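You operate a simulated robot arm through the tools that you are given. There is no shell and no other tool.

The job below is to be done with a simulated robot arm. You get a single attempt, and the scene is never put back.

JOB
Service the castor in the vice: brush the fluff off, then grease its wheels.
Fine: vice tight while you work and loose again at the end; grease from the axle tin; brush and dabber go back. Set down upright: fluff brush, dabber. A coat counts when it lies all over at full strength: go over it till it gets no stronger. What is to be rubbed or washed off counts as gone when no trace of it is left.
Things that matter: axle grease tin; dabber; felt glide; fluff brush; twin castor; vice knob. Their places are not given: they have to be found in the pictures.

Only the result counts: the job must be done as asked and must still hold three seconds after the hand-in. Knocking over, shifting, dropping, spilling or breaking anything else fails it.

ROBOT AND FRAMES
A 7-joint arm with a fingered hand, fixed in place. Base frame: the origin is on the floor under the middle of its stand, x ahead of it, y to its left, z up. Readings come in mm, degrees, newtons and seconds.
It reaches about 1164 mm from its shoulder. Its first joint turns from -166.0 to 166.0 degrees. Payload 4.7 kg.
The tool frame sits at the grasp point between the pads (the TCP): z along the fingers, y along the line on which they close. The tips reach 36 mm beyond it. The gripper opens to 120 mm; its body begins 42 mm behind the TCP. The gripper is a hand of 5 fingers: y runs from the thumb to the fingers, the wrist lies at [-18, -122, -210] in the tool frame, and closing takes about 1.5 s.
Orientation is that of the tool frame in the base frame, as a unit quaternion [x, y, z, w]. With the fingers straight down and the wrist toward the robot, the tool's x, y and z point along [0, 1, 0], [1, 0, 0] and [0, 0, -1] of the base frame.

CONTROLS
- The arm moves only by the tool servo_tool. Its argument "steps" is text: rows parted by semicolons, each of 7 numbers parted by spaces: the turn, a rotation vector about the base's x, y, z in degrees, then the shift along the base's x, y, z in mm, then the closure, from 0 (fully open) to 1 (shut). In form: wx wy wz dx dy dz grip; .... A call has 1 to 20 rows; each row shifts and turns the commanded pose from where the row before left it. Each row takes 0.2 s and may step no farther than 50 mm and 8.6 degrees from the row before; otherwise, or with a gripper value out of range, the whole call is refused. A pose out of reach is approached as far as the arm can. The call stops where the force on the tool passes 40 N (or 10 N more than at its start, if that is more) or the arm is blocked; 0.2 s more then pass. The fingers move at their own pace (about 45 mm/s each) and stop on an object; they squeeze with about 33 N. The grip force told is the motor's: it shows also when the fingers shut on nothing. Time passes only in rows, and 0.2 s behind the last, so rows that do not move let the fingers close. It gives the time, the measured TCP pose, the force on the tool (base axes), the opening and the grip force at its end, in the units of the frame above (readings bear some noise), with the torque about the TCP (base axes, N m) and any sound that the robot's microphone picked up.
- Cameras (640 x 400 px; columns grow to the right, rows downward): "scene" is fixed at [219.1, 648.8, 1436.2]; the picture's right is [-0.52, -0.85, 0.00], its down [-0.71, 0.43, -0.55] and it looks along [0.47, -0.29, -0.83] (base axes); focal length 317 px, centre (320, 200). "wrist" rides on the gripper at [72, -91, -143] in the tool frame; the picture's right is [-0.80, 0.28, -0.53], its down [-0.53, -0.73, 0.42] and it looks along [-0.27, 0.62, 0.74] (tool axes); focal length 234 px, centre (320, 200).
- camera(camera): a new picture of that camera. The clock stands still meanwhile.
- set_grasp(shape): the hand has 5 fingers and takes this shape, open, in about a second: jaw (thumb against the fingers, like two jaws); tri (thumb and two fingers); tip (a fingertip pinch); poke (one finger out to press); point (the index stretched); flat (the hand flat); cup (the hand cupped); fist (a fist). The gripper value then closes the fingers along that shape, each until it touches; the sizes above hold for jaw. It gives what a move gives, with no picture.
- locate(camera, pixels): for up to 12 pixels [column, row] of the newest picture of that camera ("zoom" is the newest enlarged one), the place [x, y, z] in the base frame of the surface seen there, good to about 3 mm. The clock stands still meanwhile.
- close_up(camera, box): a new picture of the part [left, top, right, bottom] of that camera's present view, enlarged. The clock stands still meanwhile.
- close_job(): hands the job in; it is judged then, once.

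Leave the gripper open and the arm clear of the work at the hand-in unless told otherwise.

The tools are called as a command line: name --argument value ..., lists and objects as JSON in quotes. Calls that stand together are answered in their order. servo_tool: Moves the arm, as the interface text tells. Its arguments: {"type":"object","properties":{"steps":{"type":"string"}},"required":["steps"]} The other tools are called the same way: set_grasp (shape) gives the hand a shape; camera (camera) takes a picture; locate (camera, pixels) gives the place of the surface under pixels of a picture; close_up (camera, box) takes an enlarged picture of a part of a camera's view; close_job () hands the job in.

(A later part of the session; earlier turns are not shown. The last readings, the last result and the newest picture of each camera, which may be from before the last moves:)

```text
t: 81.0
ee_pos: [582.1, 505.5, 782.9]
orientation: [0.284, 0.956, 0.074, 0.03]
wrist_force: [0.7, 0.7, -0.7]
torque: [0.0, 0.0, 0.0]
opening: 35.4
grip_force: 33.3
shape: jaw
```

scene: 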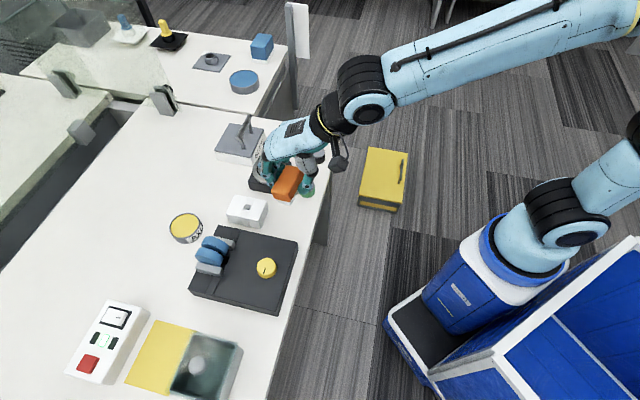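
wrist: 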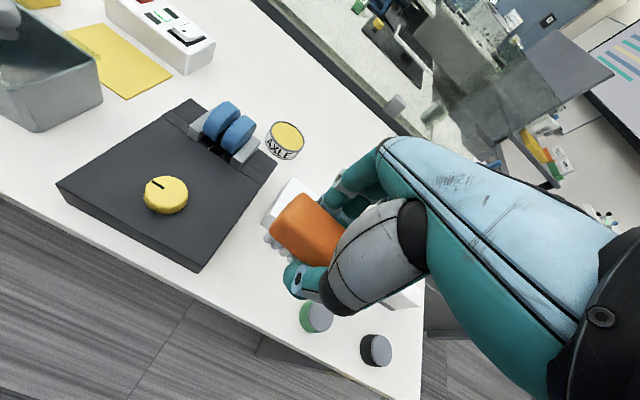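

servo_tool --steps "0 0 0 0 0 -1 1; 0 0 0 0 0 -1 1; 0 0 0 0 0 0 1"

close_up --camera "scene" --box '[225, 180, 335, 250]'

```text
t: 81.8
ee_pos: [581.3, 504.6, 780.6]
orientation: [0.284, 0.956, 0.074, 0.03]
wrist_force: [-0.8, 1.4, 2.8]
torque: [0.02, -0.18, 0.04]
opening: 35.5
grip_force: 32.8
shape: jaw
```

```text
5.71 times, centred on (280, 215) of scene
```

zoom: 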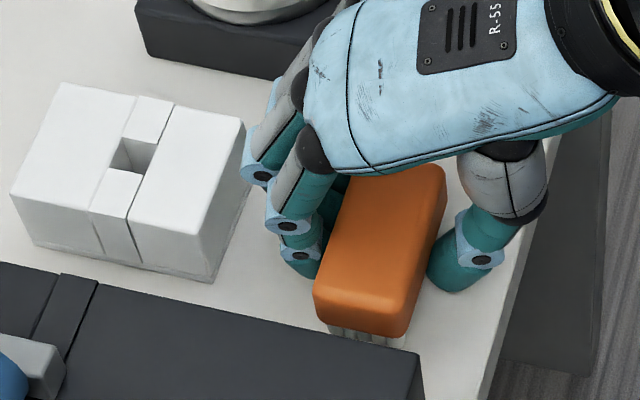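

Light contact with the bench. The brush stands ~4 mm closer to the plate than before; I lift 2 mm, shift (+3,−3), and set down again.

servo_tool --steps "0 0 0 0 0 2.5 1; 0 0 0 3 -3 0 1; 0 0 0 0 0 -1.5 1; 0 0 0 0 0 -1 1; 0 0 0 0 0 -0.7 1; 0 0 0 0 0 0 1"

close_up --camera "scene" --box '[225, 180, 335, 250]'

```text
t: 83.2
ee_pos: [584.2, 502.8, 780.1]
orientation: [0.284, 0.955, 0.075, 0.031]
wrist_force: [1.1, -2.9, 10.6]
torque: [-0.03, -0.19, -0.04]
opening: 35.9
grip_force: 33.3
shape: jaw
```

```text
5.71 times, centred on (280, 215) of scene
```

zoom: 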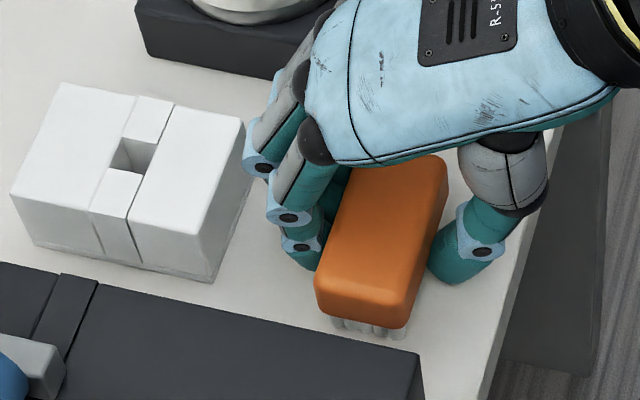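

Bristles are on the bench (10 N). I open slowly.

servo_tool --steps "0 0 0 0 0 0 0.7; 0 0 0 0 0 0 0.65; 0 0 0 0 0 0 0.6; 0 0 0 0 0 0 0.5; 0 0 0 0 0 0 0.4; 0 0 0 0 0 0 0.35; 0 0 0 0 0 0 0.35"

close_up --camera "scene" --box '[225, 180, 335, 250]'

```text
t: 84.8
ee_pos: [585.1, 501.8, 781.6]
orientation: [0.284, 0.955, 0.075, 0.031]
wrist_force: [2.1, 4.1, 22.0]
torque: [-0.27, 0.39, -0.05]
opening: 68.0
grip_force: 0.0
shape: jaw
```

```text
5.71 times, centred on (280, 215) of scene
```

zoom: 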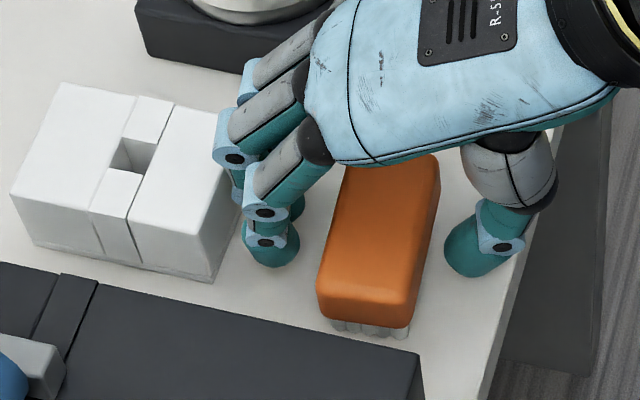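

The brush stands free and upright. The fingertips touch the bench a bit (22 N), so I rise straight up.

servo_tool --steps "0 0 0 0 0 4 0.38; 0 0 0 0 0 8 0.4; 0 0 0 0 0 20 0.4; 0 0 0 0 0 30 0.4; 0 0 0 0 0 40 0.4; 0 0 0 0 0 40 0.4; -3.2 3.2 -4.5 0 -20 20 0.4; -3.2 3.2 -4.5 0 -30 0 0.4; 0 0 0 0 0 0 0.2; 0 0 0 0 0 0 0"

camera --camera "scene"

camera --camera "wrist"

```text
t: 87.0
ee_pos: [598.7, 486.8, 883.0]
orientation: [0.335, 0.936, 0.087, 0.063]
wrist_force: [-0.2, -0.5, -0.3]
torque: [0.0, -0.02, -0.01]
opening: 119.7
grip_force: 0.0
shape: jaw
out of reach, approached as far as the arm can: row 5, 6, 7, 8
```

```text
taken
```

scene: 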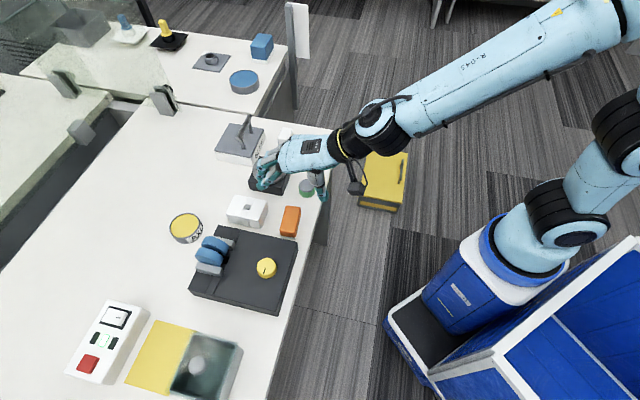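

```text
taken
```

wrist: 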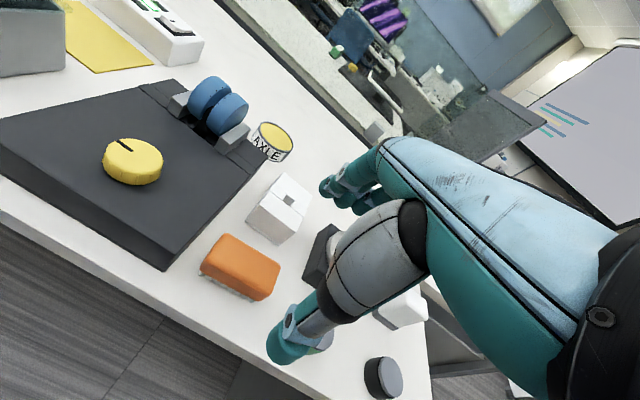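

The brush stands upright in its place. The arm reported a reach limit in this tilted pose; I hold still a moment to see where it settles.

servo_tool --steps "0 0 0 0 0 0 0; 0 0 0 0 0 0 0; 0 0 0 0 0 0 0"

```text
t: 87.8
ee_pos: [597.7, 485.5, 884.5]
orientation: [0.335, 0.936, 0.086, 0.063]
wrist_force: [0.1, 0.0, -0.1]
torque: [0.0, 0.02, -0.01]
opening: 119.6
grip_force: 0.1
shape: jaw
```

servo_tool --steps "-3 3 0 0 0 0 0; 0 0 0 0 0 0 0"

```text
t: 88.4
ee_pos: [599.9, 484.1, 883.9]
orientation: [0.337, 0.937, 0.068, 0.058]
wrist_force: [-0.1, 0.0, 0.4]
torque: [0.01, -0.01, -0.01]
opening: 119.9
grip_force: 0.1
shape: jaw
```

It follows small un-tilts. I finish levelling the hand with slow rows.

servo_tool --steps "-2.5 4.45 0 0 0 0 0; -2.5 4.45 0 0 0 0 0; 0 0 0 0 0 0 0"

servo_tool --steps "0 0 0 0 0 10 0; 0 0 0 0 0 10 0; 0 0 0 0 0 10 0; 0 0 0 0 0 0 0"

```text
t: 89.2
ee_pos: [603.1, 481.7, 883.6]
orientation: [0.345, 0.938, 0.008, 0.018]
wrist_force: [-0.5, 0.1, 0.5]
torque: [0.02, -0.02, -0.01]
opening: 119.7
grip_force: 0.0
shape: jaw
out of reach, approached as far as the arm can: row 1
```

```text
t: 90.2
ee_pos: [603.7, 482.4, 913.6]
orientation: [0.344, 0.939, 0.008, 0.018]
wrist_force: [0.9, 1.1, 0.4]
torque: [-0.04, -0.01, 0.01]
opening: 119.7
grip_force: 0.1
shape: jaw
```

Free again. I move the hand aside so I can measure the dabber and the tin.

servo_tool --steps "0 0 0 -25 -20 10 0; 0 0 0 -30 -25 10 0; 0 0 0 -30 -25 10 0; 0 0 0 -30 -25 10 0; 0 0 0 -30 -25 0 0; 0 0 0 0 0 0 0"

camera --camera "scene"

camera --camera "wrist"

close_up --camera "scene" --box '[256, 115, 336, 165]'

```text
t: 91.6
ee_pos: [459.8, 361.5, 952.8]
orientation: [0.345, 0.939, 0.008, 0.017]
wrist_force: [-1.0, 0.1, -0.7]
torque: [0.02, 0.02, 0.02]
opening: 119.6
grip_force: 0.0
shape: jaw
```

```text
taken
```

scene: 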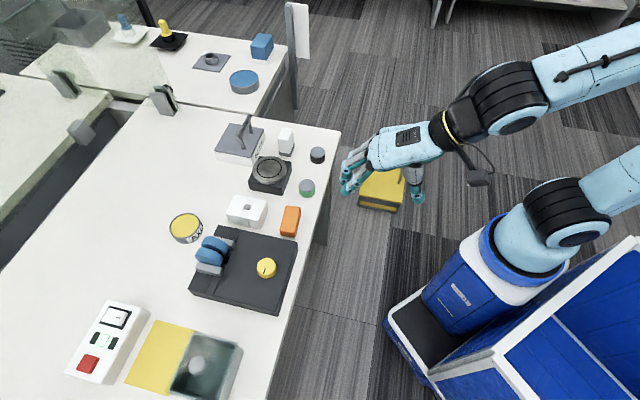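

```text
taken
```

wrist: 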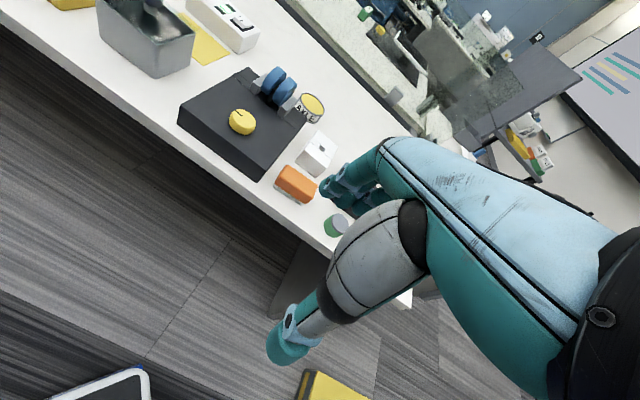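

```text
8.00 times, centred on (296, 140) of scene
```

zoom: 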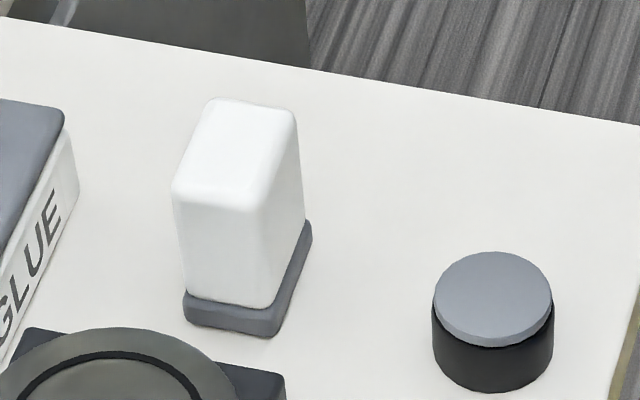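

The white block with a grey pad at (286,140) is shaped as a dabber (body with pad underneath); the round pucks with grey tops would be felt glides. I measure the dabber, tin and neighbours.

locate --camera "zoom" --pixels '[[215, 108], [290, 118], [255, 200], [180, 190], [230, 155], [215, 250], [280, 250], [185, 310], [260, 330], [305, 230], [310, 245], [225, 320]]'

close_up --camera "scene" --box '[160, 200, 220, 250]'

locate --camera "zoom" --pixels '[[150, 130], [250, 80], [320, 160], [230, 240], [200, 160], [130, 160], [190, 90], [300, 110], [150, 220], [240, 160], [345, 170], [100, 170]]'

```text
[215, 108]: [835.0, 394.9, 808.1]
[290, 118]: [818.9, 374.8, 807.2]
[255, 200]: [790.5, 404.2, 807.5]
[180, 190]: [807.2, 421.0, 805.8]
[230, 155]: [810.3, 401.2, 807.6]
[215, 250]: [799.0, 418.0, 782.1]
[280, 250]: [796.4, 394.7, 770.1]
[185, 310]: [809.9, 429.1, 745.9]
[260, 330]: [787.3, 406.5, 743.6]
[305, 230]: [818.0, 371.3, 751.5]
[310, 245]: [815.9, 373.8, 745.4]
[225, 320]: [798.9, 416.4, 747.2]
```

```text
8.00 times, centred on (190, 225) of scene
```

zoom: 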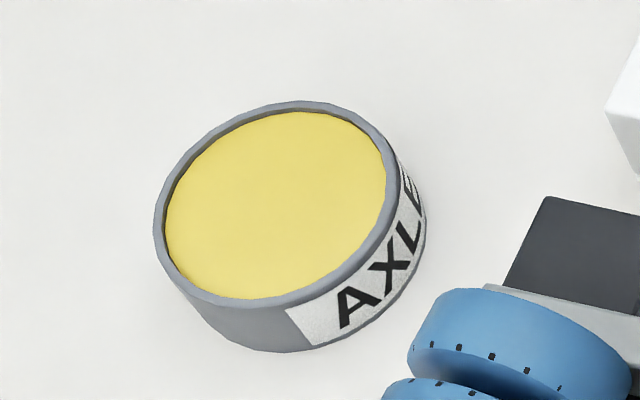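

```text
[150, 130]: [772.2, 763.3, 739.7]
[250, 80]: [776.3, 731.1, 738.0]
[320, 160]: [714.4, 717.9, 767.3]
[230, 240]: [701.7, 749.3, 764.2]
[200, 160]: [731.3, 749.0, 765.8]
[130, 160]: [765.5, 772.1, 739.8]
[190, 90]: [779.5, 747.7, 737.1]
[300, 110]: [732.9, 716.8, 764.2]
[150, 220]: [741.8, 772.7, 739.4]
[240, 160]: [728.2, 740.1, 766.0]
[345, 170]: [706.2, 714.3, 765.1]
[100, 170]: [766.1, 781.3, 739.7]
```

camera --camera "scene"

locate --camera "scene" --pixels '[[265, 134], [262, 150], [256, 162], [247, 117], [238, 126], [250, 152], [291, 168], [287, 190], [253, 184], [317, 160], [311, 155], [186, 227]]'

```text
taken
```

scene: 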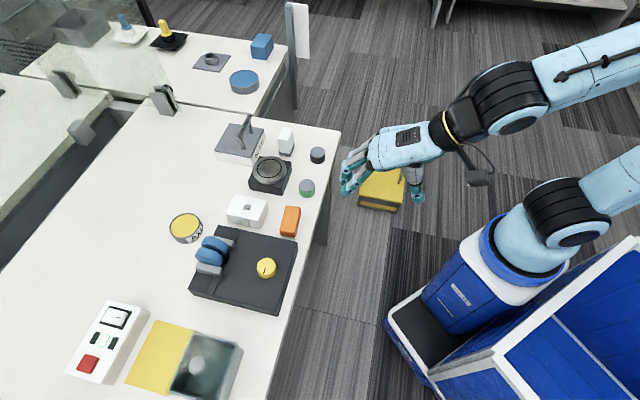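

```text
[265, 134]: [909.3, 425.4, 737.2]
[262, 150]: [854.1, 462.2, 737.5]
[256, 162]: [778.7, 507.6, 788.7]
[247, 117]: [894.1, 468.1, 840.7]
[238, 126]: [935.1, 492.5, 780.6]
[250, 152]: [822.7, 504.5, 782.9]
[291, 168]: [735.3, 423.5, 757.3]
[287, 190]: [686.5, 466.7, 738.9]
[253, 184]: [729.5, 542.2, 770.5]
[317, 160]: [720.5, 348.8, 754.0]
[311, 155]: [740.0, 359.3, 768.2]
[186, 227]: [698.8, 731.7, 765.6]
```

Clearances are fine with the hand part closed. I level the hand, set yaw 45°, and travel to above the dabber (≈(813, 399)).

servo_tool --steps "-0.2 2.15 -4.7 20 2 0 0.2; 0 0 0 44 4.6 -3 0.5; 0 0 0 44 4.6 -3 0.5; 0 0 0 44 4.6 -3 0.5; 0 0 0 44 4.6 -3 0.5; 0 0 0 44 4.6 -3 0.5; 0 0 0 44 4.6 -3 0.5; 0 0 0 44 4.6 -3 0.5; 0 0 0 25 3 -3 0.5; 0 0 0 0 0 -20 0.5; 0 0 0 0 0 0 0.5; 0 0 0 0 0 0 0.5"

camera --camera "scene"

camera --camera "wrist"

```text
t: 94.2
ee_pos: [813.3, 398.9, 907.5]
orientation: [0.383, 0.924, 0.0, 0.0]
wrist_force: [0.5, -0.3, -0.4]
torque: [0.02, 0.02, -0.02]
opening: 60.5
grip_force: 0.0
shape: jaw
```

```text
taken
```

scene: 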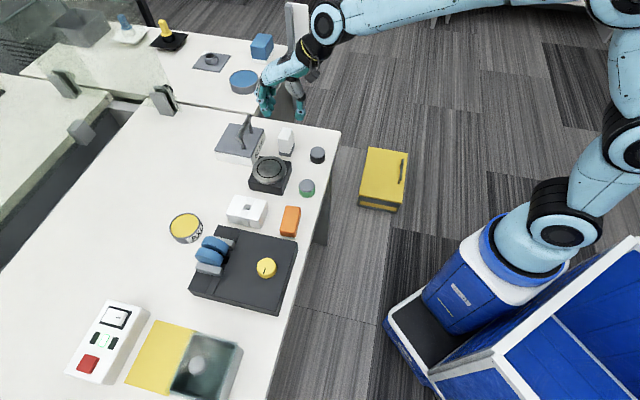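

```text
taken
```

wrist: 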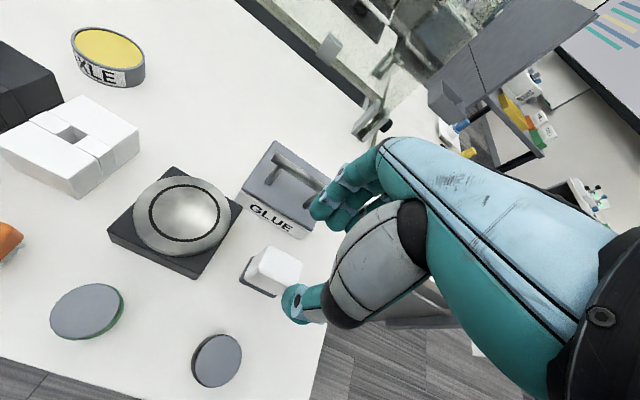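

The dabber is right under the hand. I descend to z≈797.

servo_tool --steps "0 0 0 0 0 -30 0.5; 0 0 0 0 0 -30 0.5; 0 0 0 0 0 -25 0.5; 0 0 0 0 0 -15 0.5; 0 0 0 0 0 -10 0.5; 0 0 0 0 0 0 0.5"

close_up --camera "scene" --box '[236, 95, 336, 175]'

camera --camera "wrist"

```text
t: 95.6
ee_pos: [811.7, 398.3, 797.5]
orientation: [0.383, 0.924, -0.001, 0.0]
wrist_force: [-0.7, 0.7, 0.2]
torque: [-0.01, 0.03, 0.0]
opening: 60.2
grip_force: 0.0
shape: jaw
```

```text
5.00 times, centred on (286, 135) of scene
```

zoom: 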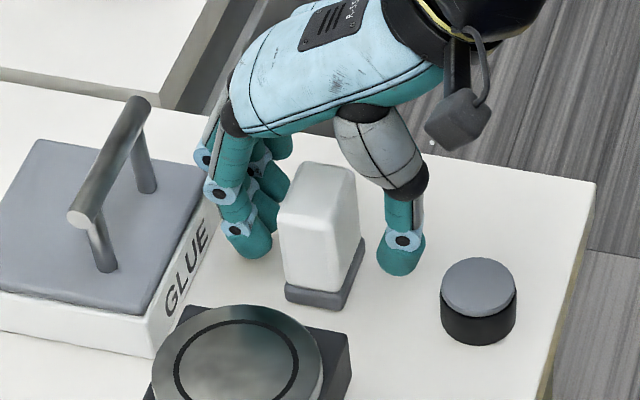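

```text
taken
```

wrist: 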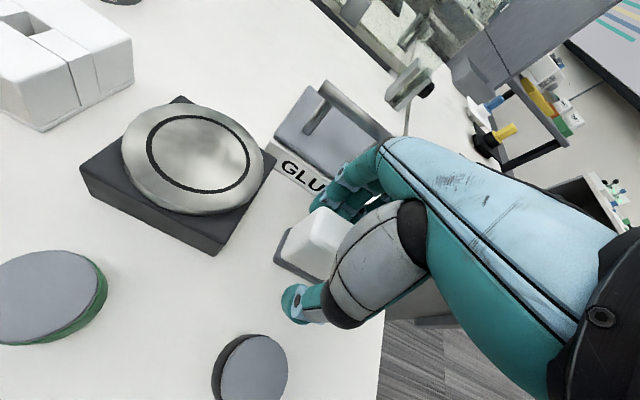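

The hand straddles the dabber well. I close on it.

servo_tool --steps "0 0 0 0 0 0 0.6; 0 0 0 0 0 0 0.7; 0 0 0 0 0 0 0.8; 0 0 0 0 0 0 1; 0 0 0 0 0 0 1; 0 0 0 0 0 0 1"

close_up --camera "scene" --box '[236, 95, 336, 175]'

```text
t: 97.0
ee_pos: [812.2, 399.5, 798.6]
orientation: [0.383, 0.924, -0.001, 0.0]
wrist_force: [0.1, 0.9, -0.3]
torque: [-0.01, -0.03, -0.02]
opening: 28.6
grip_force: 32.5
shape: jaw
```

```text
5.00 times, centred on (286, 135) of scene
```

zoom: 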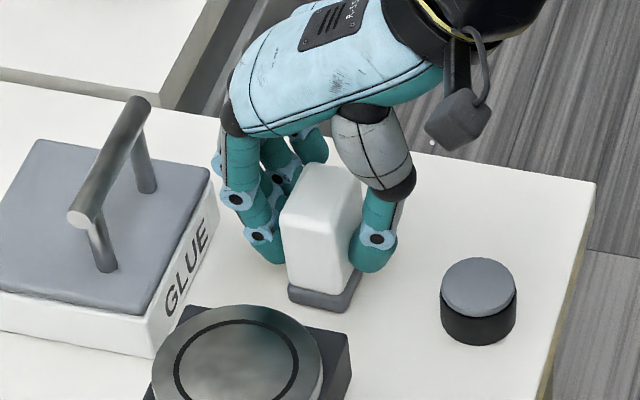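

Dabber held (opening 28.6; pad bottom ≈61 mm below the TCP). I lift it straight up.

servo_tool --steps "0 0 0 0 0 15 1; 0 0 0 0 0 30 1; 0 0 0 0 0 40 1; 0 0 0 0 0 40 1; 0 0 0 0 0 20 1; 0 0 0 0 0 0 1"

camera --camera "wrist"

close_up --camera "scene" --box '[160, 200, 220, 250]'

locate --camera "zoom" --pixels '[[172, 235], [383, 175], [300, 118], [250, 292], [276, 205], [200, 150], [350, 260], [157, 235], [393, 170], [300, 106], [250, 302], [220, 130]]'

```text
t: 98.4
ee_pos: [811.3, 398.8, 945.0]
orientation: [0.383, 0.924, 0.0, 0.001]
wrist_force: [-0.1, 0.0, 0.1]
torque: [0.01, -0.01, 0.01]
opening: 28.9
grip_force: 33.6
shape: jaw
```

```text
taken
```

wrist: 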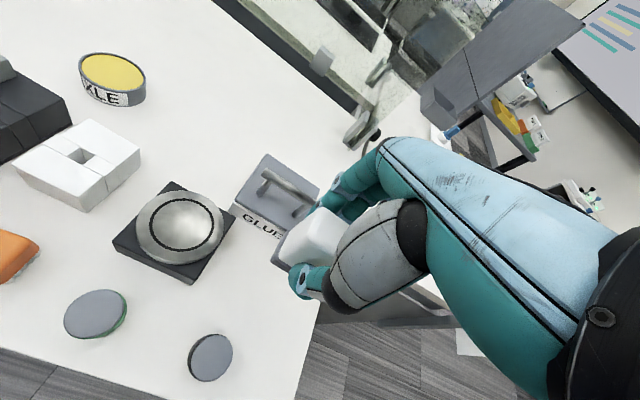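

```text
8.00 times, centred on (190, 225) of scene
```

zoom: 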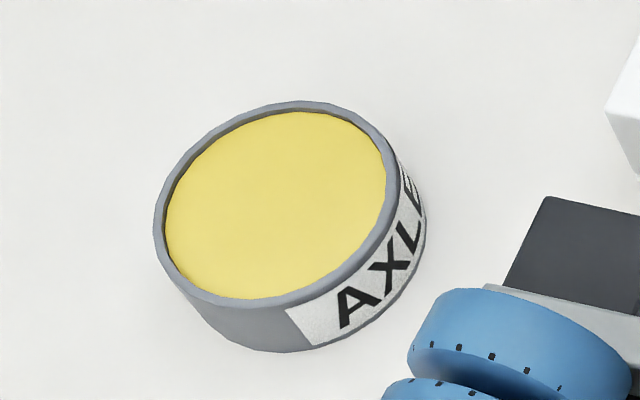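

```text
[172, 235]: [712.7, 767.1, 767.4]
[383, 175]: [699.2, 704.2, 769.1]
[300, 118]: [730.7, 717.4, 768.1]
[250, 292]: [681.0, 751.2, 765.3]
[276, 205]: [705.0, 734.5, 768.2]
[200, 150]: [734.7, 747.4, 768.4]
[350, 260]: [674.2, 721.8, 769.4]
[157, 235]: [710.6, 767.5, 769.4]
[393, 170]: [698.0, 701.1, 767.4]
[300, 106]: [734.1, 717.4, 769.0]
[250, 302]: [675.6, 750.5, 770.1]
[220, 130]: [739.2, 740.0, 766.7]
```

The tin's grease surface is centred at ≈(706, 734), radius ≈33, z≈767. I carry the dabber above it at z≈945.

servo_tool --steps "0 0 0 -13 41.9 0 1; 0 0 0 -13 41.9 0 1; 0 0 0 -13 41.9 0 1; 0 0 0 -13 41.9 0 1; 0 0 0 -13 41.9 0 1; 0 0 0 -13 41.9 0 1; 0 0 0 -13 41.9 0 1; 0 0 0 -14 41.9 0 1; 0 0 0 0 0 0 1; 0 0 0 0 0 0 1"

camera --camera "wrist"

camera --camera "scene"

```text
t: 100.6
ee_pos: [710.9, 735.4, 944.4]
orientation: [0.383, 0.924, 0.0, 0.001]
wrist_force: [-0.6, 0.1, -0.8]
torque: [0.01, 0.03, -0.05]
opening: 28.9
grip_force: 32.5
shape: jaw
```

```text
taken
```

wrist: 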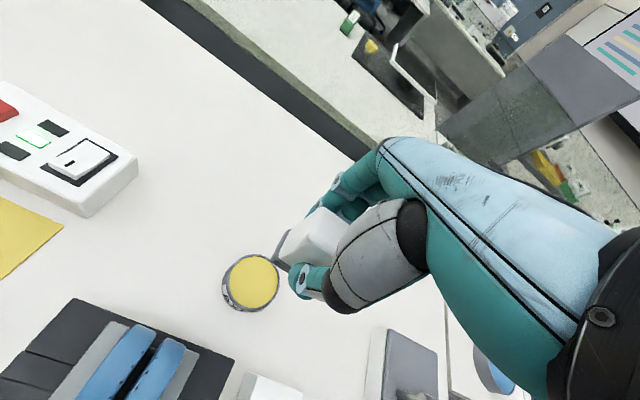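

```text
taken
```

scene: 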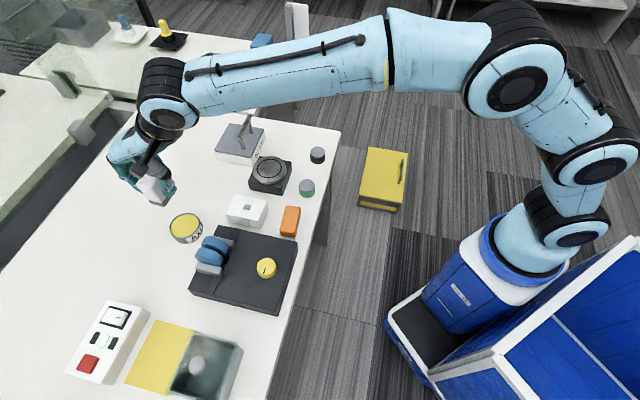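

Above the tin. I correct by (−4,−1), descend to z≈838, then creep into the grease.

servo_tool --steps "0 0 0 -4 -1 -30 1; 0 0 0 0 0 -30 1; 0 0 0 0 0 -30 1; 0 0 0 0 0 -12 1; 0 0 0 0 0 0 1"

close_up --camera "scene" --box '[140, 170, 240, 260]'

camera --camera "wrist"

```text
t: 101.8
ee_pos: [702.1, 733.2, 839.4]
orientation: [0.382, 0.924, -0.001, 0.002]
wrist_force: [-0.4, -0.4, -0.7]
torque: [0.01, -0.01, 0.02]
opening: 28.8
grip_force: 33.7
shape: jaw
```

```text
4.44 times, centred on (190, 215) of scene
```

zoom: 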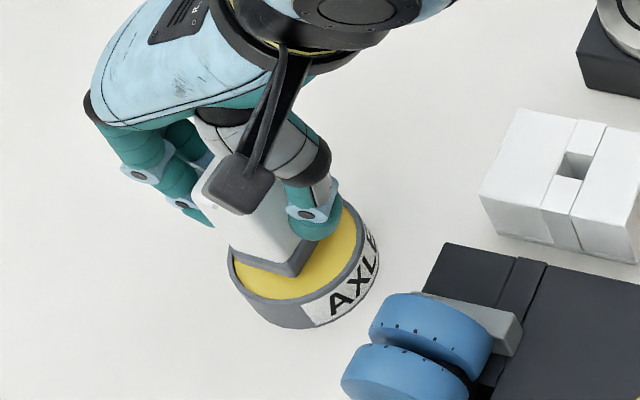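

```text
taken
```

wrist: 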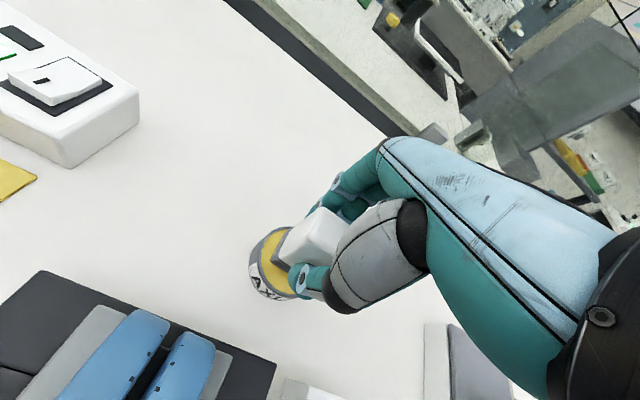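

close_up --camera "scene" --box '[165, 205, 215, 245]'

locate --camera "zoom" --pixels '[[325, 205], [330, 190], [200, 135], [260, 170], [375, 140], [350, 170], [270, 130], [350, 230], [430, 120], [250, 230], [180, 160], [400, 170]]'

```text
10.00 times, centred on (190, 225) of scene
```

zoom: 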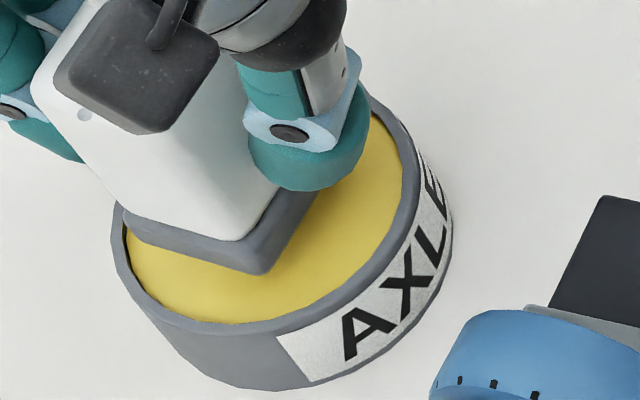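

```text
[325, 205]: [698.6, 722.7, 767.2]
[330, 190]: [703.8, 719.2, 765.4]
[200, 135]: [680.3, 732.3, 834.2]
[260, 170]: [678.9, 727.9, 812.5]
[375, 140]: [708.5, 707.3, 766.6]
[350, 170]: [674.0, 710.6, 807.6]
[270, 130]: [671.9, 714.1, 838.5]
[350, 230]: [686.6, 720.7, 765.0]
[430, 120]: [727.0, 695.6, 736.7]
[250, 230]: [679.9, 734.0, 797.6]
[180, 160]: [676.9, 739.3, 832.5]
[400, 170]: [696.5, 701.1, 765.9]
```

locate --camera "zoom" --pixels '[[258, 262], [128, 225], [305, 215], [240, 255], [285, 240], [265, 270], [180, 240], [127, 235], [250, 271], [300, 222]]'

```text
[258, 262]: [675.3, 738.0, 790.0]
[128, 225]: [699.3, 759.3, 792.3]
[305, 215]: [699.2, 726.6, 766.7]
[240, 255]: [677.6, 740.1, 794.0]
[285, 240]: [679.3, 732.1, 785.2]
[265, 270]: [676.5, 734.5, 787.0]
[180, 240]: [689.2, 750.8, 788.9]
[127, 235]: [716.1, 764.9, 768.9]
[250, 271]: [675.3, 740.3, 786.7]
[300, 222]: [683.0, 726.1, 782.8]
```

The pad is centred over the tin within 3 mm and still ~15 mm above the grease. I shift (+2,+2) and lower.

servo_tool --steps "0 0 0 2 1.5 -5 1; 0 0 0 0 0 -3 1; 0 0 0 0 0 -2 1; 0 0 0 0 0 0 1"

close_up --camera "scene" --box '[165, 205, 215, 245]'

```text
t: 102.8
ee_pos: [704.3, 734.5, 830.2]
orientation: [0.382, 0.924, -0.001, 0.001]
wrist_force: [-1.0, -0.1, -0.5]
torque: [-0.01, 0.0, 0.02]
opening: 28.9
grip_force: 32.6
shape: jaw
```

```text
10.00 times, centred on (190, 225) of scene
```

zoom: 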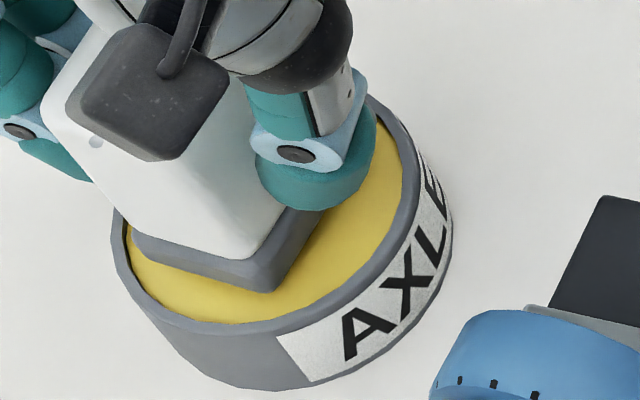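

Projection check confirms the pad is centred and only ~2 mm above the grease. I creep down further.

servo_tool --steps "0 0 0 0 0 -1 1; 0 0 0 0 0 -1 1; 0 0 0 0 0 -1 1; 0 0 0 0 0 0 1"

servo_tool --steps "0 0 0 0 0 -1 1; 0 0 0 0 0 0 1"

```text
t: 103.8
ee_pos: [703.4, 734.4, 829.3]
orientation: [0.382, 0.924, -0.001, 0.001]
wrist_force: [0.4, 0.6, -0.1]
torque: [0.03, -0.06, -0.02]
opening: 28.7
grip_force: 32.3
shape: jaw
```

```text
t: 104.4
ee_pos: [703.9, 734.0, 827.1]
orientation: [0.382, 0.924, 0.0, 0.001]
wrist_force: [0.3, 0.2, -0.8]
torque: [-0.01, -0.01, -0.02]
opening: 28.5
grip_force: 33.1
shape: jaw
```

servo_tool --steps "0 0 0 0 0 -1 1; 0 0 0 0 0 -1 1; 0 0 0 0 0 0 1"

close_up --camera "scene" --box '[165, 205, 215, 245]'

```text
t: 105.2
ee_pos: [704.6, 735.1, 827.0]
orientation: [0.383, 0.924, -0.001, 0.0]
wrist_force: [0.4, 0.5, 1.9]
torque: [0.02, -0.06, -0.06]
opening: 28.6
grip_force: 33.1
shape: jaw
```

```text
10.00 times, centred on (190, 225) of scene
```

zoom: 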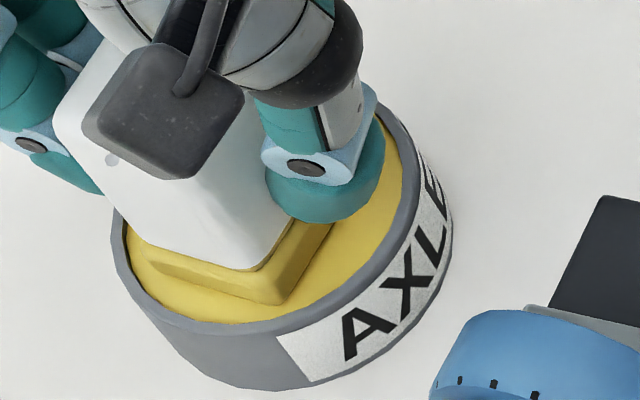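

The pad turned yellow – it is loaded with grease. I lift straight up out of the tin.

servo_tool --steps "0 0 0 0 0 5 1; 0 0 0 0 0 15 1; 0 0 0 0 0 30 1; 0 0 0 0 0 40 1; 0 0 0 0 0 30 1; 0 0 0 0 0 0 1"

close_up --camera "scene" --box '[184, 226, 244, 276]'

locate --camera "zoom" --pixels '[[250, 90], [330, 90], [430, 150], [280, 130], [360, 130], [400, 190], [200, 185], [180, 230], [280, 200], [330, 240], [380, 220], [370, 300]]'

close_up --camera "scene" --box '[140, 160, 240, 250]'

```text
t: 106.6
ee_pos: [703.6, 732.9, 945.8]
orientation: [0.383, 0.924, 0.0, 0.001]
wrist_force: [0.1, 0.3, 0.8]
torque: [0.01, 0.03, 0.0]
opening: 28.6
grip_force: 33.4
shape: jaw
```

```text
8.00 times, centred on (214, 251) of scene
```

zoom: 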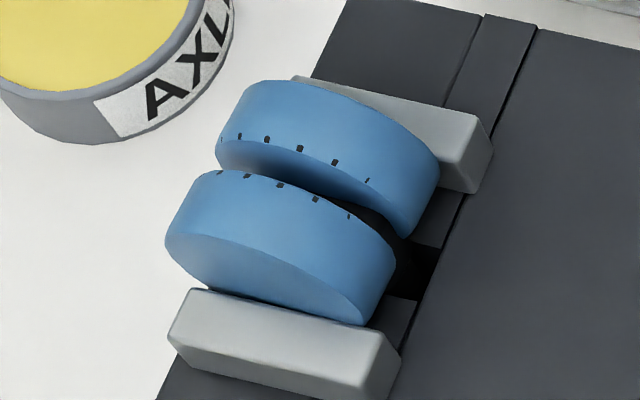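

```text
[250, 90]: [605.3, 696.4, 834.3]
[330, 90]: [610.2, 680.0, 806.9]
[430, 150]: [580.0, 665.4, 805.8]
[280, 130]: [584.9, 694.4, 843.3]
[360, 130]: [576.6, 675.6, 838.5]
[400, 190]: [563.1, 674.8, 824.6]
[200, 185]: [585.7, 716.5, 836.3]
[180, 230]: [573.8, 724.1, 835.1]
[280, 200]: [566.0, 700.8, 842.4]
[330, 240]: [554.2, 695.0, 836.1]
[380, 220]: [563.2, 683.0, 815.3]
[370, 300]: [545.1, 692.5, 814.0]
```

```text
4.44 times, centred on (190, 205) of scene
```

zoom: 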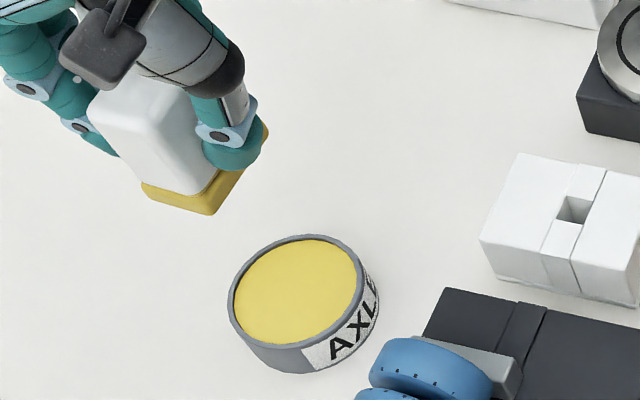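

The tin stayed put. The castor centre is now u≈901.5 → (577.3, 697.6), top z≈844.5. I carry the dabber above it and lower close.

servo_tool --steps "0 0 0 -31.6 -8.8 0 1; 0 0 0 -31.6 -8.8 0 1; 0 0 0 -31.6 -8.8 0 1; 0 0 0 -31.5 -8.9 0 1; 0 0 0 0 0 -20 1; 0 0 0 0 0 -12 1; 0 0 0 0 0 0 1"

close_up --camera "scene" --box '[164, 206, 264, 286]'

```text
t: 108.2
ee_pos: [580.2, 699.8, 911.7]
orientation: [0.383, 0.924, -0.001, 0.001]
wrist_force: [0.7, 0.9, -0.5]
torque: [0.0, -0.02, 0.01]
opening: 28.7
grip_force: 33.2
shape: jaw
```

```text
5.00 times, centred on (214, 246) of scene
```

zoom: 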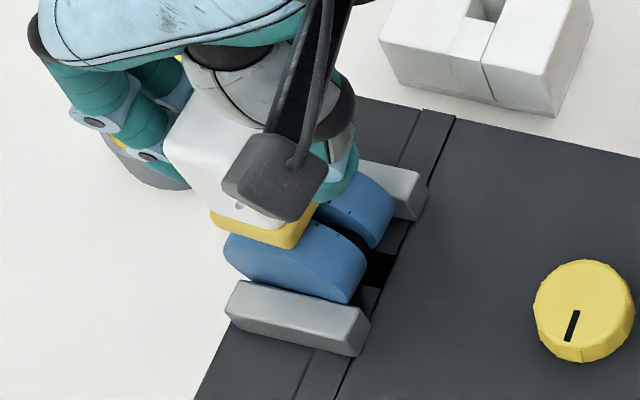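

I correct (−2.5,−2) and creep down to contact.

servo_tool --steps "0 0 0 -2.5 -2 -2 1; 0 0 0 0 0 -2 1; 0 0 0 0 0 -1 1; 0 0 0 0 0 0 1"

servo_tool --steps "0 0 0 0 0 -1 1; 0 0 0 0 0 -1 1; 0 0 0 0 0 0 1"

```text
t: 109.2
ee_pos: [577.3, 699.0, 907.7]
orientation: [0.382, 0.924, 0.0, 0.001]
wrist_force: [0.2, -0.2, -0.4]
torque: [0.0, -0.01, -0.02]
opening: 28.6
grip_force: 33.1
shape: jaw
```

```text
t: 110.0
ee_pos: [577.3, 696.9, 907.3]
orientation: [0.382, 0.924, 0.0, 0.001]
wrist_force: [-0.2, 1.0, -1.3]
torque: [-0.02, 0.0, 0.02]
opening: 28.8
grip_force: 33.1
shape: jaw
```

servo_tool --steps "0 0 0 0 0 -1 1; 0 0 0 0 0 -1 1; 0 0 0 0 0 0 1"

servo_tool --steps "0 0 0 0 0 -1 1; 0 0 0 0 0 0 1"

```text
t: 110.8
ee_pos: [576.3, 696.9, 905.5]
orientation: [0.383, 0.924, 0.0, 0.001]
wrist_force: [-0.7, -0.9, -0.5]
torque: [-0.01, 0.0, 0.03]
opening: 28.5
grip_force: 33.4
shape: jaw
```

```text
t: 111.4
ee_pos: [575.8, 696.1, 902.0]
orientation: [0.383, 0.924, -0.001, 0.001]
wrist_force: [-0.3, 0.7, -0.6]
torque: [0.05, 0.02, 0.03]
opening: 28.8
grip_force: 32.6
shape: jaw
```

servo_tool --steps "0 0 0 0 0 -1 1; 0 0 0 0 0 0 1"

servo_tool --steps "0 0 0 0 0 -1 1; 0 0 0 0 0 0 1"

close_up --camera "scene" --box '[184, 226, 244, 276]'

```text
t: 112.0
ee_pos: [576.1, 697.0, 902.8]
orientation: [0.382, 0.924, 0.001, 0.002]
wrist_force: [-1.0, 0.6, 0.0]
torque: [0.01, 0.05, -0.01]
opening: 28.6
grip_force: 33.0
shape: jaw
```

```text
t: 112.6
ee_pos: [574.9, 697.5, 902.0]
orientation: [0.383, 0.924, 0.0, 0.001]
wrist_force: [-0.7, -0.6, 4.6]
torque: [0.01, -0.02, -0.01]
opening: 29.0
grip_force: 33.3
shape: jaw
```

```text
8.00 times, centred on (214, 251) of scene
```

zoom: 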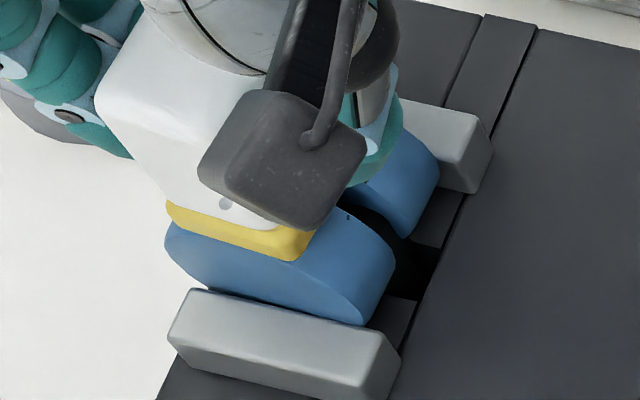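

Contact (4.6 N). I stroke lightly along the rolling direction ±10 mm, then lift off to see the coat.

servo_tool --steps "0 0 0 2.5 2.5 -0.5 1; 0 0 0 2.5 2.5 0 1; 0 0 0 2.5 2.5 0 1; 0 0 0 -2.5 -2.5 0 1; 0 0 0 -2.5 -2.5 0 1; 0 0 0 -2.5 -2.5 0 1; 0 0 0 -2.5 -2.5 0 1; 0 0 0 -2.5 -2.5 0 1; 0 0 0 -2.5 -2.5 0 1; 0 0 0 2.5 2.5 0 1; 0 0 0 2.5 2.5 0 1; 0 0 0 2.5 2.5 0 1; 0 0 0 0 0 0 1"

servo_tool --steps "0 0 0 0 0 10 1; 0 0 0 5 5 25 1; 0 0 0 25 25 0 1; 0 0 0 25 25 0 1; 0 0 0 0 0 0 1"

close_up --camera "scene" --box '[184, 226, 244, 276]'

```text
t: 115.4
ee_pos: [575.9, 697.3, 902.3]
orientation: [0.383, 0.924, -0.001, 0.001]
wrist_force: [2.1, 2.5, 18.9]
torque: [0.17, -0.18, 0.03]
opening: 30.0
grip_force: 32.6
shape: jaw
```

```text
t: 116.6
ee_pos: [630.9, 753.0, 936.0]
orientation: [0.383, 0.924, -0.002, 0.001]
wrist_force: [-0.3, -0.1, -0.4]
torque: [-0.02, 0.0, 0.0]
opening: 29.6
grip_force: 33.0
shape: jaw
```

```text
8.00 times, centred on (214, 251) of scene
```

zoom: 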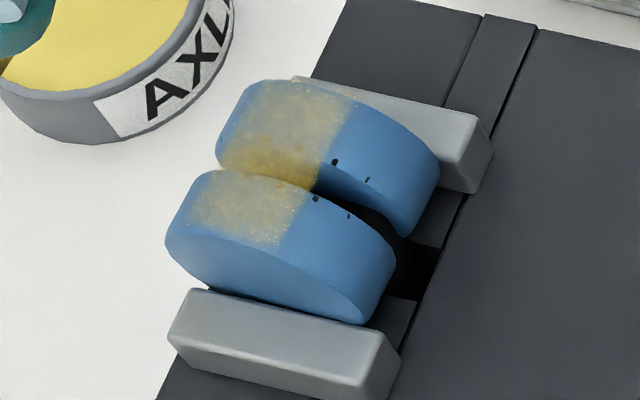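

A translucent coat has appeared across the tops of both wheels. I now tilt 30° as with the brush, to go over the back-top flank, approaching with ~15 mm clearance first.

servo_tool --steps "-5.3 5.3 0 -4 -5 0 1; -5.3 5.3 0 -4.5 -5 0 1; -5.3 5.3 0 -4.5 -5 -10 1; -5.3 5.3 0 -4.5 -5 -20 1; 0 0 0 0 0 0 1; 0 0 0 0 0 0 1"

close_up --camera "scene" --box '[164, 206, 264, 286]'

```text
t: 118.0
ee_pos: [613.6, 731.1, 907.1]
orientation: [0.369, 0.892, -0.24, -0.098]
wrist_force: [1.0, -0.1, -0.4]
torque: [0.01, 0.01, -0.02]
opening: 29.6
grip_force: 33.0
shape: jaw
```

```text
5.00 times, centred on (214, 246) of scene
```

zoom: 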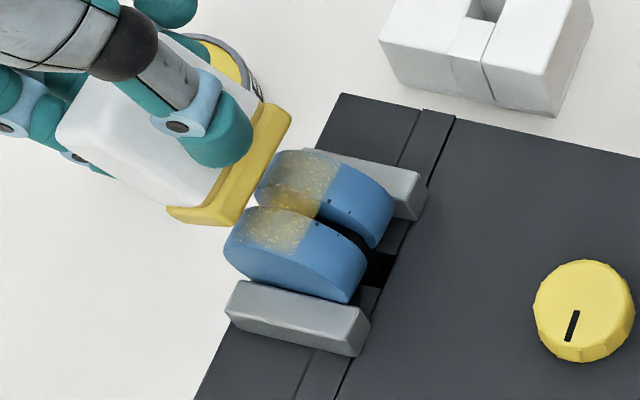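

servo_tool --steps "0 0 0 -4.2 -1.4 -6.9 1; 0 0 0 -2.1 -2.1 -5.2 1; 0 0 0 -0.7 -0.7 -1.73 1; 0 0 0 0 0 0 1"

servo_tool --steps "0 0 0 -0.5 -0.5 -1.3 1; 0 0 0 0 0 0 1"

```text
t: 119.0
ee_pos: [605.8, 727.2, 892.6]
orientation: [0.369, 0.893, -0.239, -0.098]
wrist_force: [0.4, 0.5, 0.1]
torque: [0.03, 0.0, -0.02]
opening: 29.7
grip_force: 33.0
shape: jaw
```

```text
t: 119.6
ee_pos: [605.2, 728.0, 891.5]
orientation: [0.37, 0.892, -0.239, -0.098]
wrist_force: [-0.6, -0.3, -0.3]
torque: [0.0, 0.0, -0.01]
opening: 29.6
grip_force: 32.6
shape: jaw
```

servo_tool --steps "0 0 0 -0.35 -0.35 -0.87 1; 0 0 0 0 0 0 1"

servo_tool --steps "0 0 0 -0.35 -0.35 -0.87 1; 0 0 0 0 0 0 1"

```text
t: 120.2
ee_pos: [605.5, 727.2, 892.5]
orientation: [0.37, 0.892, -0.239, -0.098]
wrist_force: [0.7, 1.2, 5.4]
torque: [0.0, 0.02, -0.02]
opening: 29.8
grip_force: 32.9
shape: jaw
```

```text
t: 120.8
ee_pos: [604.9, 728.4, 891.2]
orientation: [0.37, 0.893, -0.238, -0.098]
wrist_force: [2.7, 2.9, 10.5]
torque: [-0.09, 0.07, 0.01]
opening: 29.9
grip_force: 32.7
shape: jaw
```

Contact ~11 N on the flank. I sweep 30°→40° and back over to 0°, following the wheel.

servo_tool --steps "-3.54 3.54 0 4.4 4.4 -3.96 1; -3.54 3.54 0 4.14 4.14 -4.49 1; 3.54 -3.54 0 -4.14 -4.14 4.49 1; 3.54 -3.54 0 -4.4 -4.4 3.96 1; 3.54 -3.54 0 -4.62 -4.62 3.4 1; 3.54 -3.54 0 -4.82 -4.82 2.82 1; 3.54 -3.54 0 -4.97 -4.97 2.22 1; 3.54 -3.54 0 -5.09 -5.09 1.6 1; 3.54 -3.54 0 -5.17 -5.17 0.96 1; 3.54 -3.54 0 -5.2 -5.2 0.32 1; 0 0 0 0 0 0 1"

close_up --camera "scene" --box '[184, 226, 244, 276]'

```text
t: 123.2
ee_pos: [574.9, 697.7, 901.8]
orientation: [0.383, 0.924, 0.001, 0.002]
wrist_force: [2.0, 1.8, 19.2]
torque: [-0.01, 0.06, 0.01]
opening: 31.4
grip_force: 33.3
shape: jaw
```

```text
8.00 times, centred on (214, 251) of scene
```

zoom: 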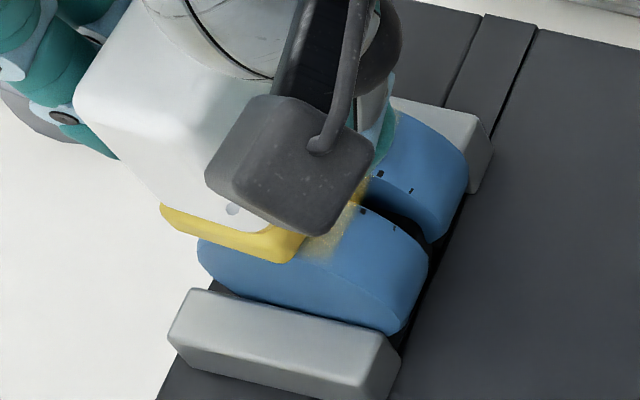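

The castor seems to have shifted in the jaws under the push. I lift straight off at once and inspect.

servo_tool --steps "0 0 0 0 0 5 1; 0 0 0 0 0 10 1; 0 0 0 0 0 25 1; 0 0 0 20 20 10 1; 0 0 0 25 25 0 1; 0 0 0 0 0 0 1"

close_up --camera "scene" --box '[184, 226, 244, 276]'

locate --camera "zoom" --pixels '[[250, 90], [330, 110], [430, 150], [280, 130], [360, 130], [400, 190], [220, 200], [210, 230], [280, 200], [330, 240], [400, 240], [400, 300]]'

```text
t: 124.6
ee_pos: [621.4, 740.9, 954.6]
orientation: [0.382, 0.924, 0.0, 0.002]
wrist_force: [-0.2, -0.2, -0.7]
torque: [0.0, 0.02, 0.02]
opening: 30.8
grip_force: 33.2
shape: jaw
```

```text
8.00 times, centred on (214, 251) of scene
```

zoom: 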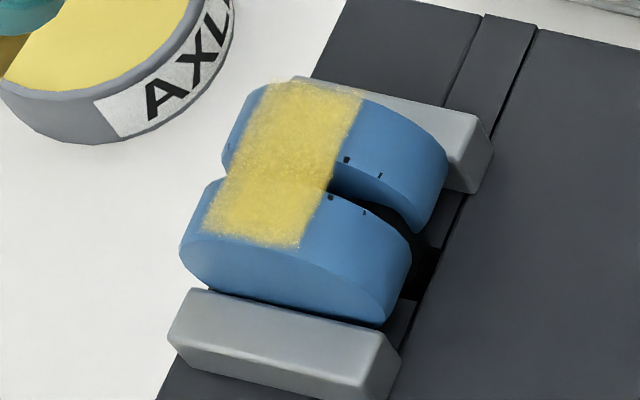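

```text
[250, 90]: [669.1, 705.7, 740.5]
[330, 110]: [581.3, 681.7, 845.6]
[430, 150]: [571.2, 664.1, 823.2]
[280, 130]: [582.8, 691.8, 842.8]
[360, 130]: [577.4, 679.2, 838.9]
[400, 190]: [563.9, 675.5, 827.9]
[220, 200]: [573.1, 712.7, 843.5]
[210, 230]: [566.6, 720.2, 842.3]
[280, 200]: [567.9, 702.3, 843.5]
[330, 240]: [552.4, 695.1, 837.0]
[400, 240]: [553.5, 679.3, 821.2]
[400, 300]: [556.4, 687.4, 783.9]
```

The castor sprang back when unloaded; the vice still holds it. A clear rectangular yellow coat now spans both wheels. I locate its borders to learn whether the coat is limited by the pad's travel or by the work zone.

locate --camera "zoom" --pixels '[[358, 95], [345, 130], [325, 190], [310, 215], [297, 242], [250, 242], [208, 228], [222, 185], [255, 100], [275, 84], [320, 84], [240, 130]]'

camera --camera "wrist"

close_up --camera "scene" --box '[140, 170, 260, 280]'

```text
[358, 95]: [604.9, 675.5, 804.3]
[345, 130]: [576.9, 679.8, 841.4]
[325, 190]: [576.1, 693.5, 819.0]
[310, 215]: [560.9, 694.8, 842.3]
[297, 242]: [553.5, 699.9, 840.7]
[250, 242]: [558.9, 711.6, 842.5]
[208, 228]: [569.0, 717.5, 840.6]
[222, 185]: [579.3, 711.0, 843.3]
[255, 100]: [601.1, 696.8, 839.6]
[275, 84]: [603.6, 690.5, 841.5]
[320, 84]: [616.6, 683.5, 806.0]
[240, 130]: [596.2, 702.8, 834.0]
```

```text
taken
```

wrist: 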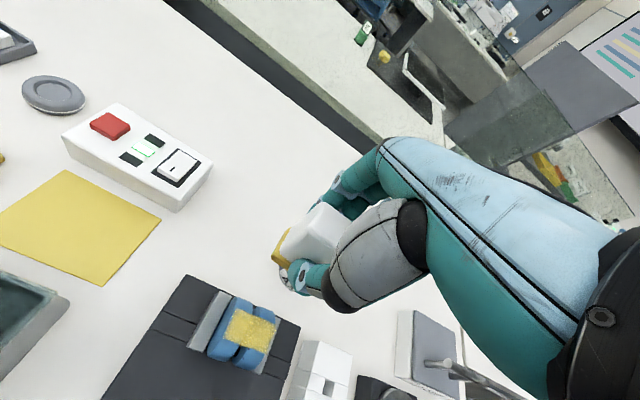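

```text
3.64 times, centred on (200, 225) of scene
```

zoom: 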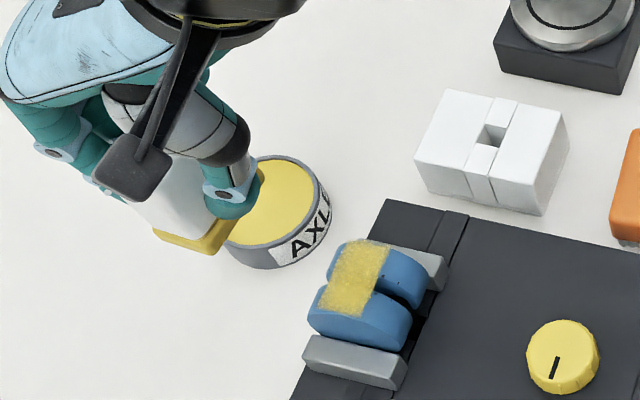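

The coat is a rectangle bridging both wheels on top (u≈887–916, a≈−104…−62) – the same zone the fluff had. Let me see its strength close up.

close_up --camera "wrist" --box '[200, 285, 290, 385]'

close_up --camera "scene" --box '[199, 231, 239, 261]'

```text
4.00 times, centred on (245, 335) of wrist
```

zoom: 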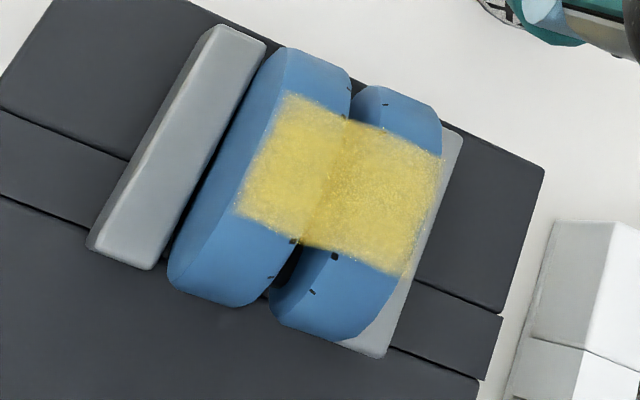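

```text
13.33 times, centred on (219, 246) of scene
```

zoom: 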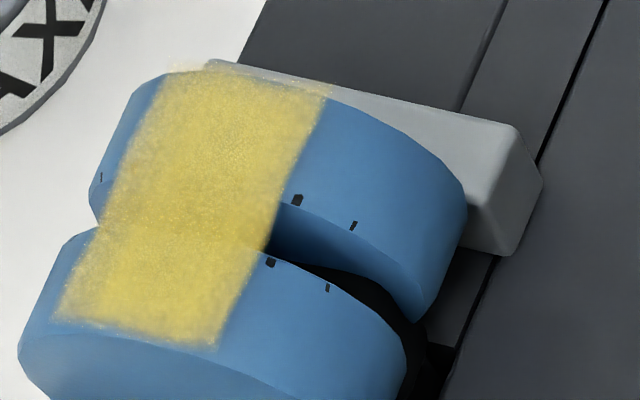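

The coat is nearly opaque but still a little see-through. I check how the dabber sits in the hand before further passes.

close_up --camera "wrist" --box '[250, 180, 370, 310]'

locate --camera "zoom" --pixels '[[205, 130], [230, 90], [150, 185], [260, 110], [230, 160], [130, 200], [95, 225], [110, 170], [140, 250], [200, 200], [85, 245], [180, 110]]'

```text
3.08 times, centred on (310, 245) of wrist
```

zoom: 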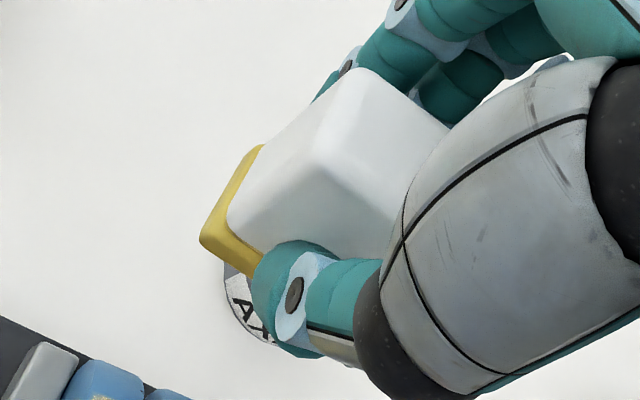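

```text
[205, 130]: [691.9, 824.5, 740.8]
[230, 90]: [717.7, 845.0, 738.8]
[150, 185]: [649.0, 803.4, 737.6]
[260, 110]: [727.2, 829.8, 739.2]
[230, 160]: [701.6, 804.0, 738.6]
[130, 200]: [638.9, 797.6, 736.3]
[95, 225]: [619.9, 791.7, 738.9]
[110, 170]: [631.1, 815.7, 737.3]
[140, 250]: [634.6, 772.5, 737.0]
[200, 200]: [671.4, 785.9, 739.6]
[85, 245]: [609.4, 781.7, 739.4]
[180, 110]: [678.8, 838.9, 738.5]
```

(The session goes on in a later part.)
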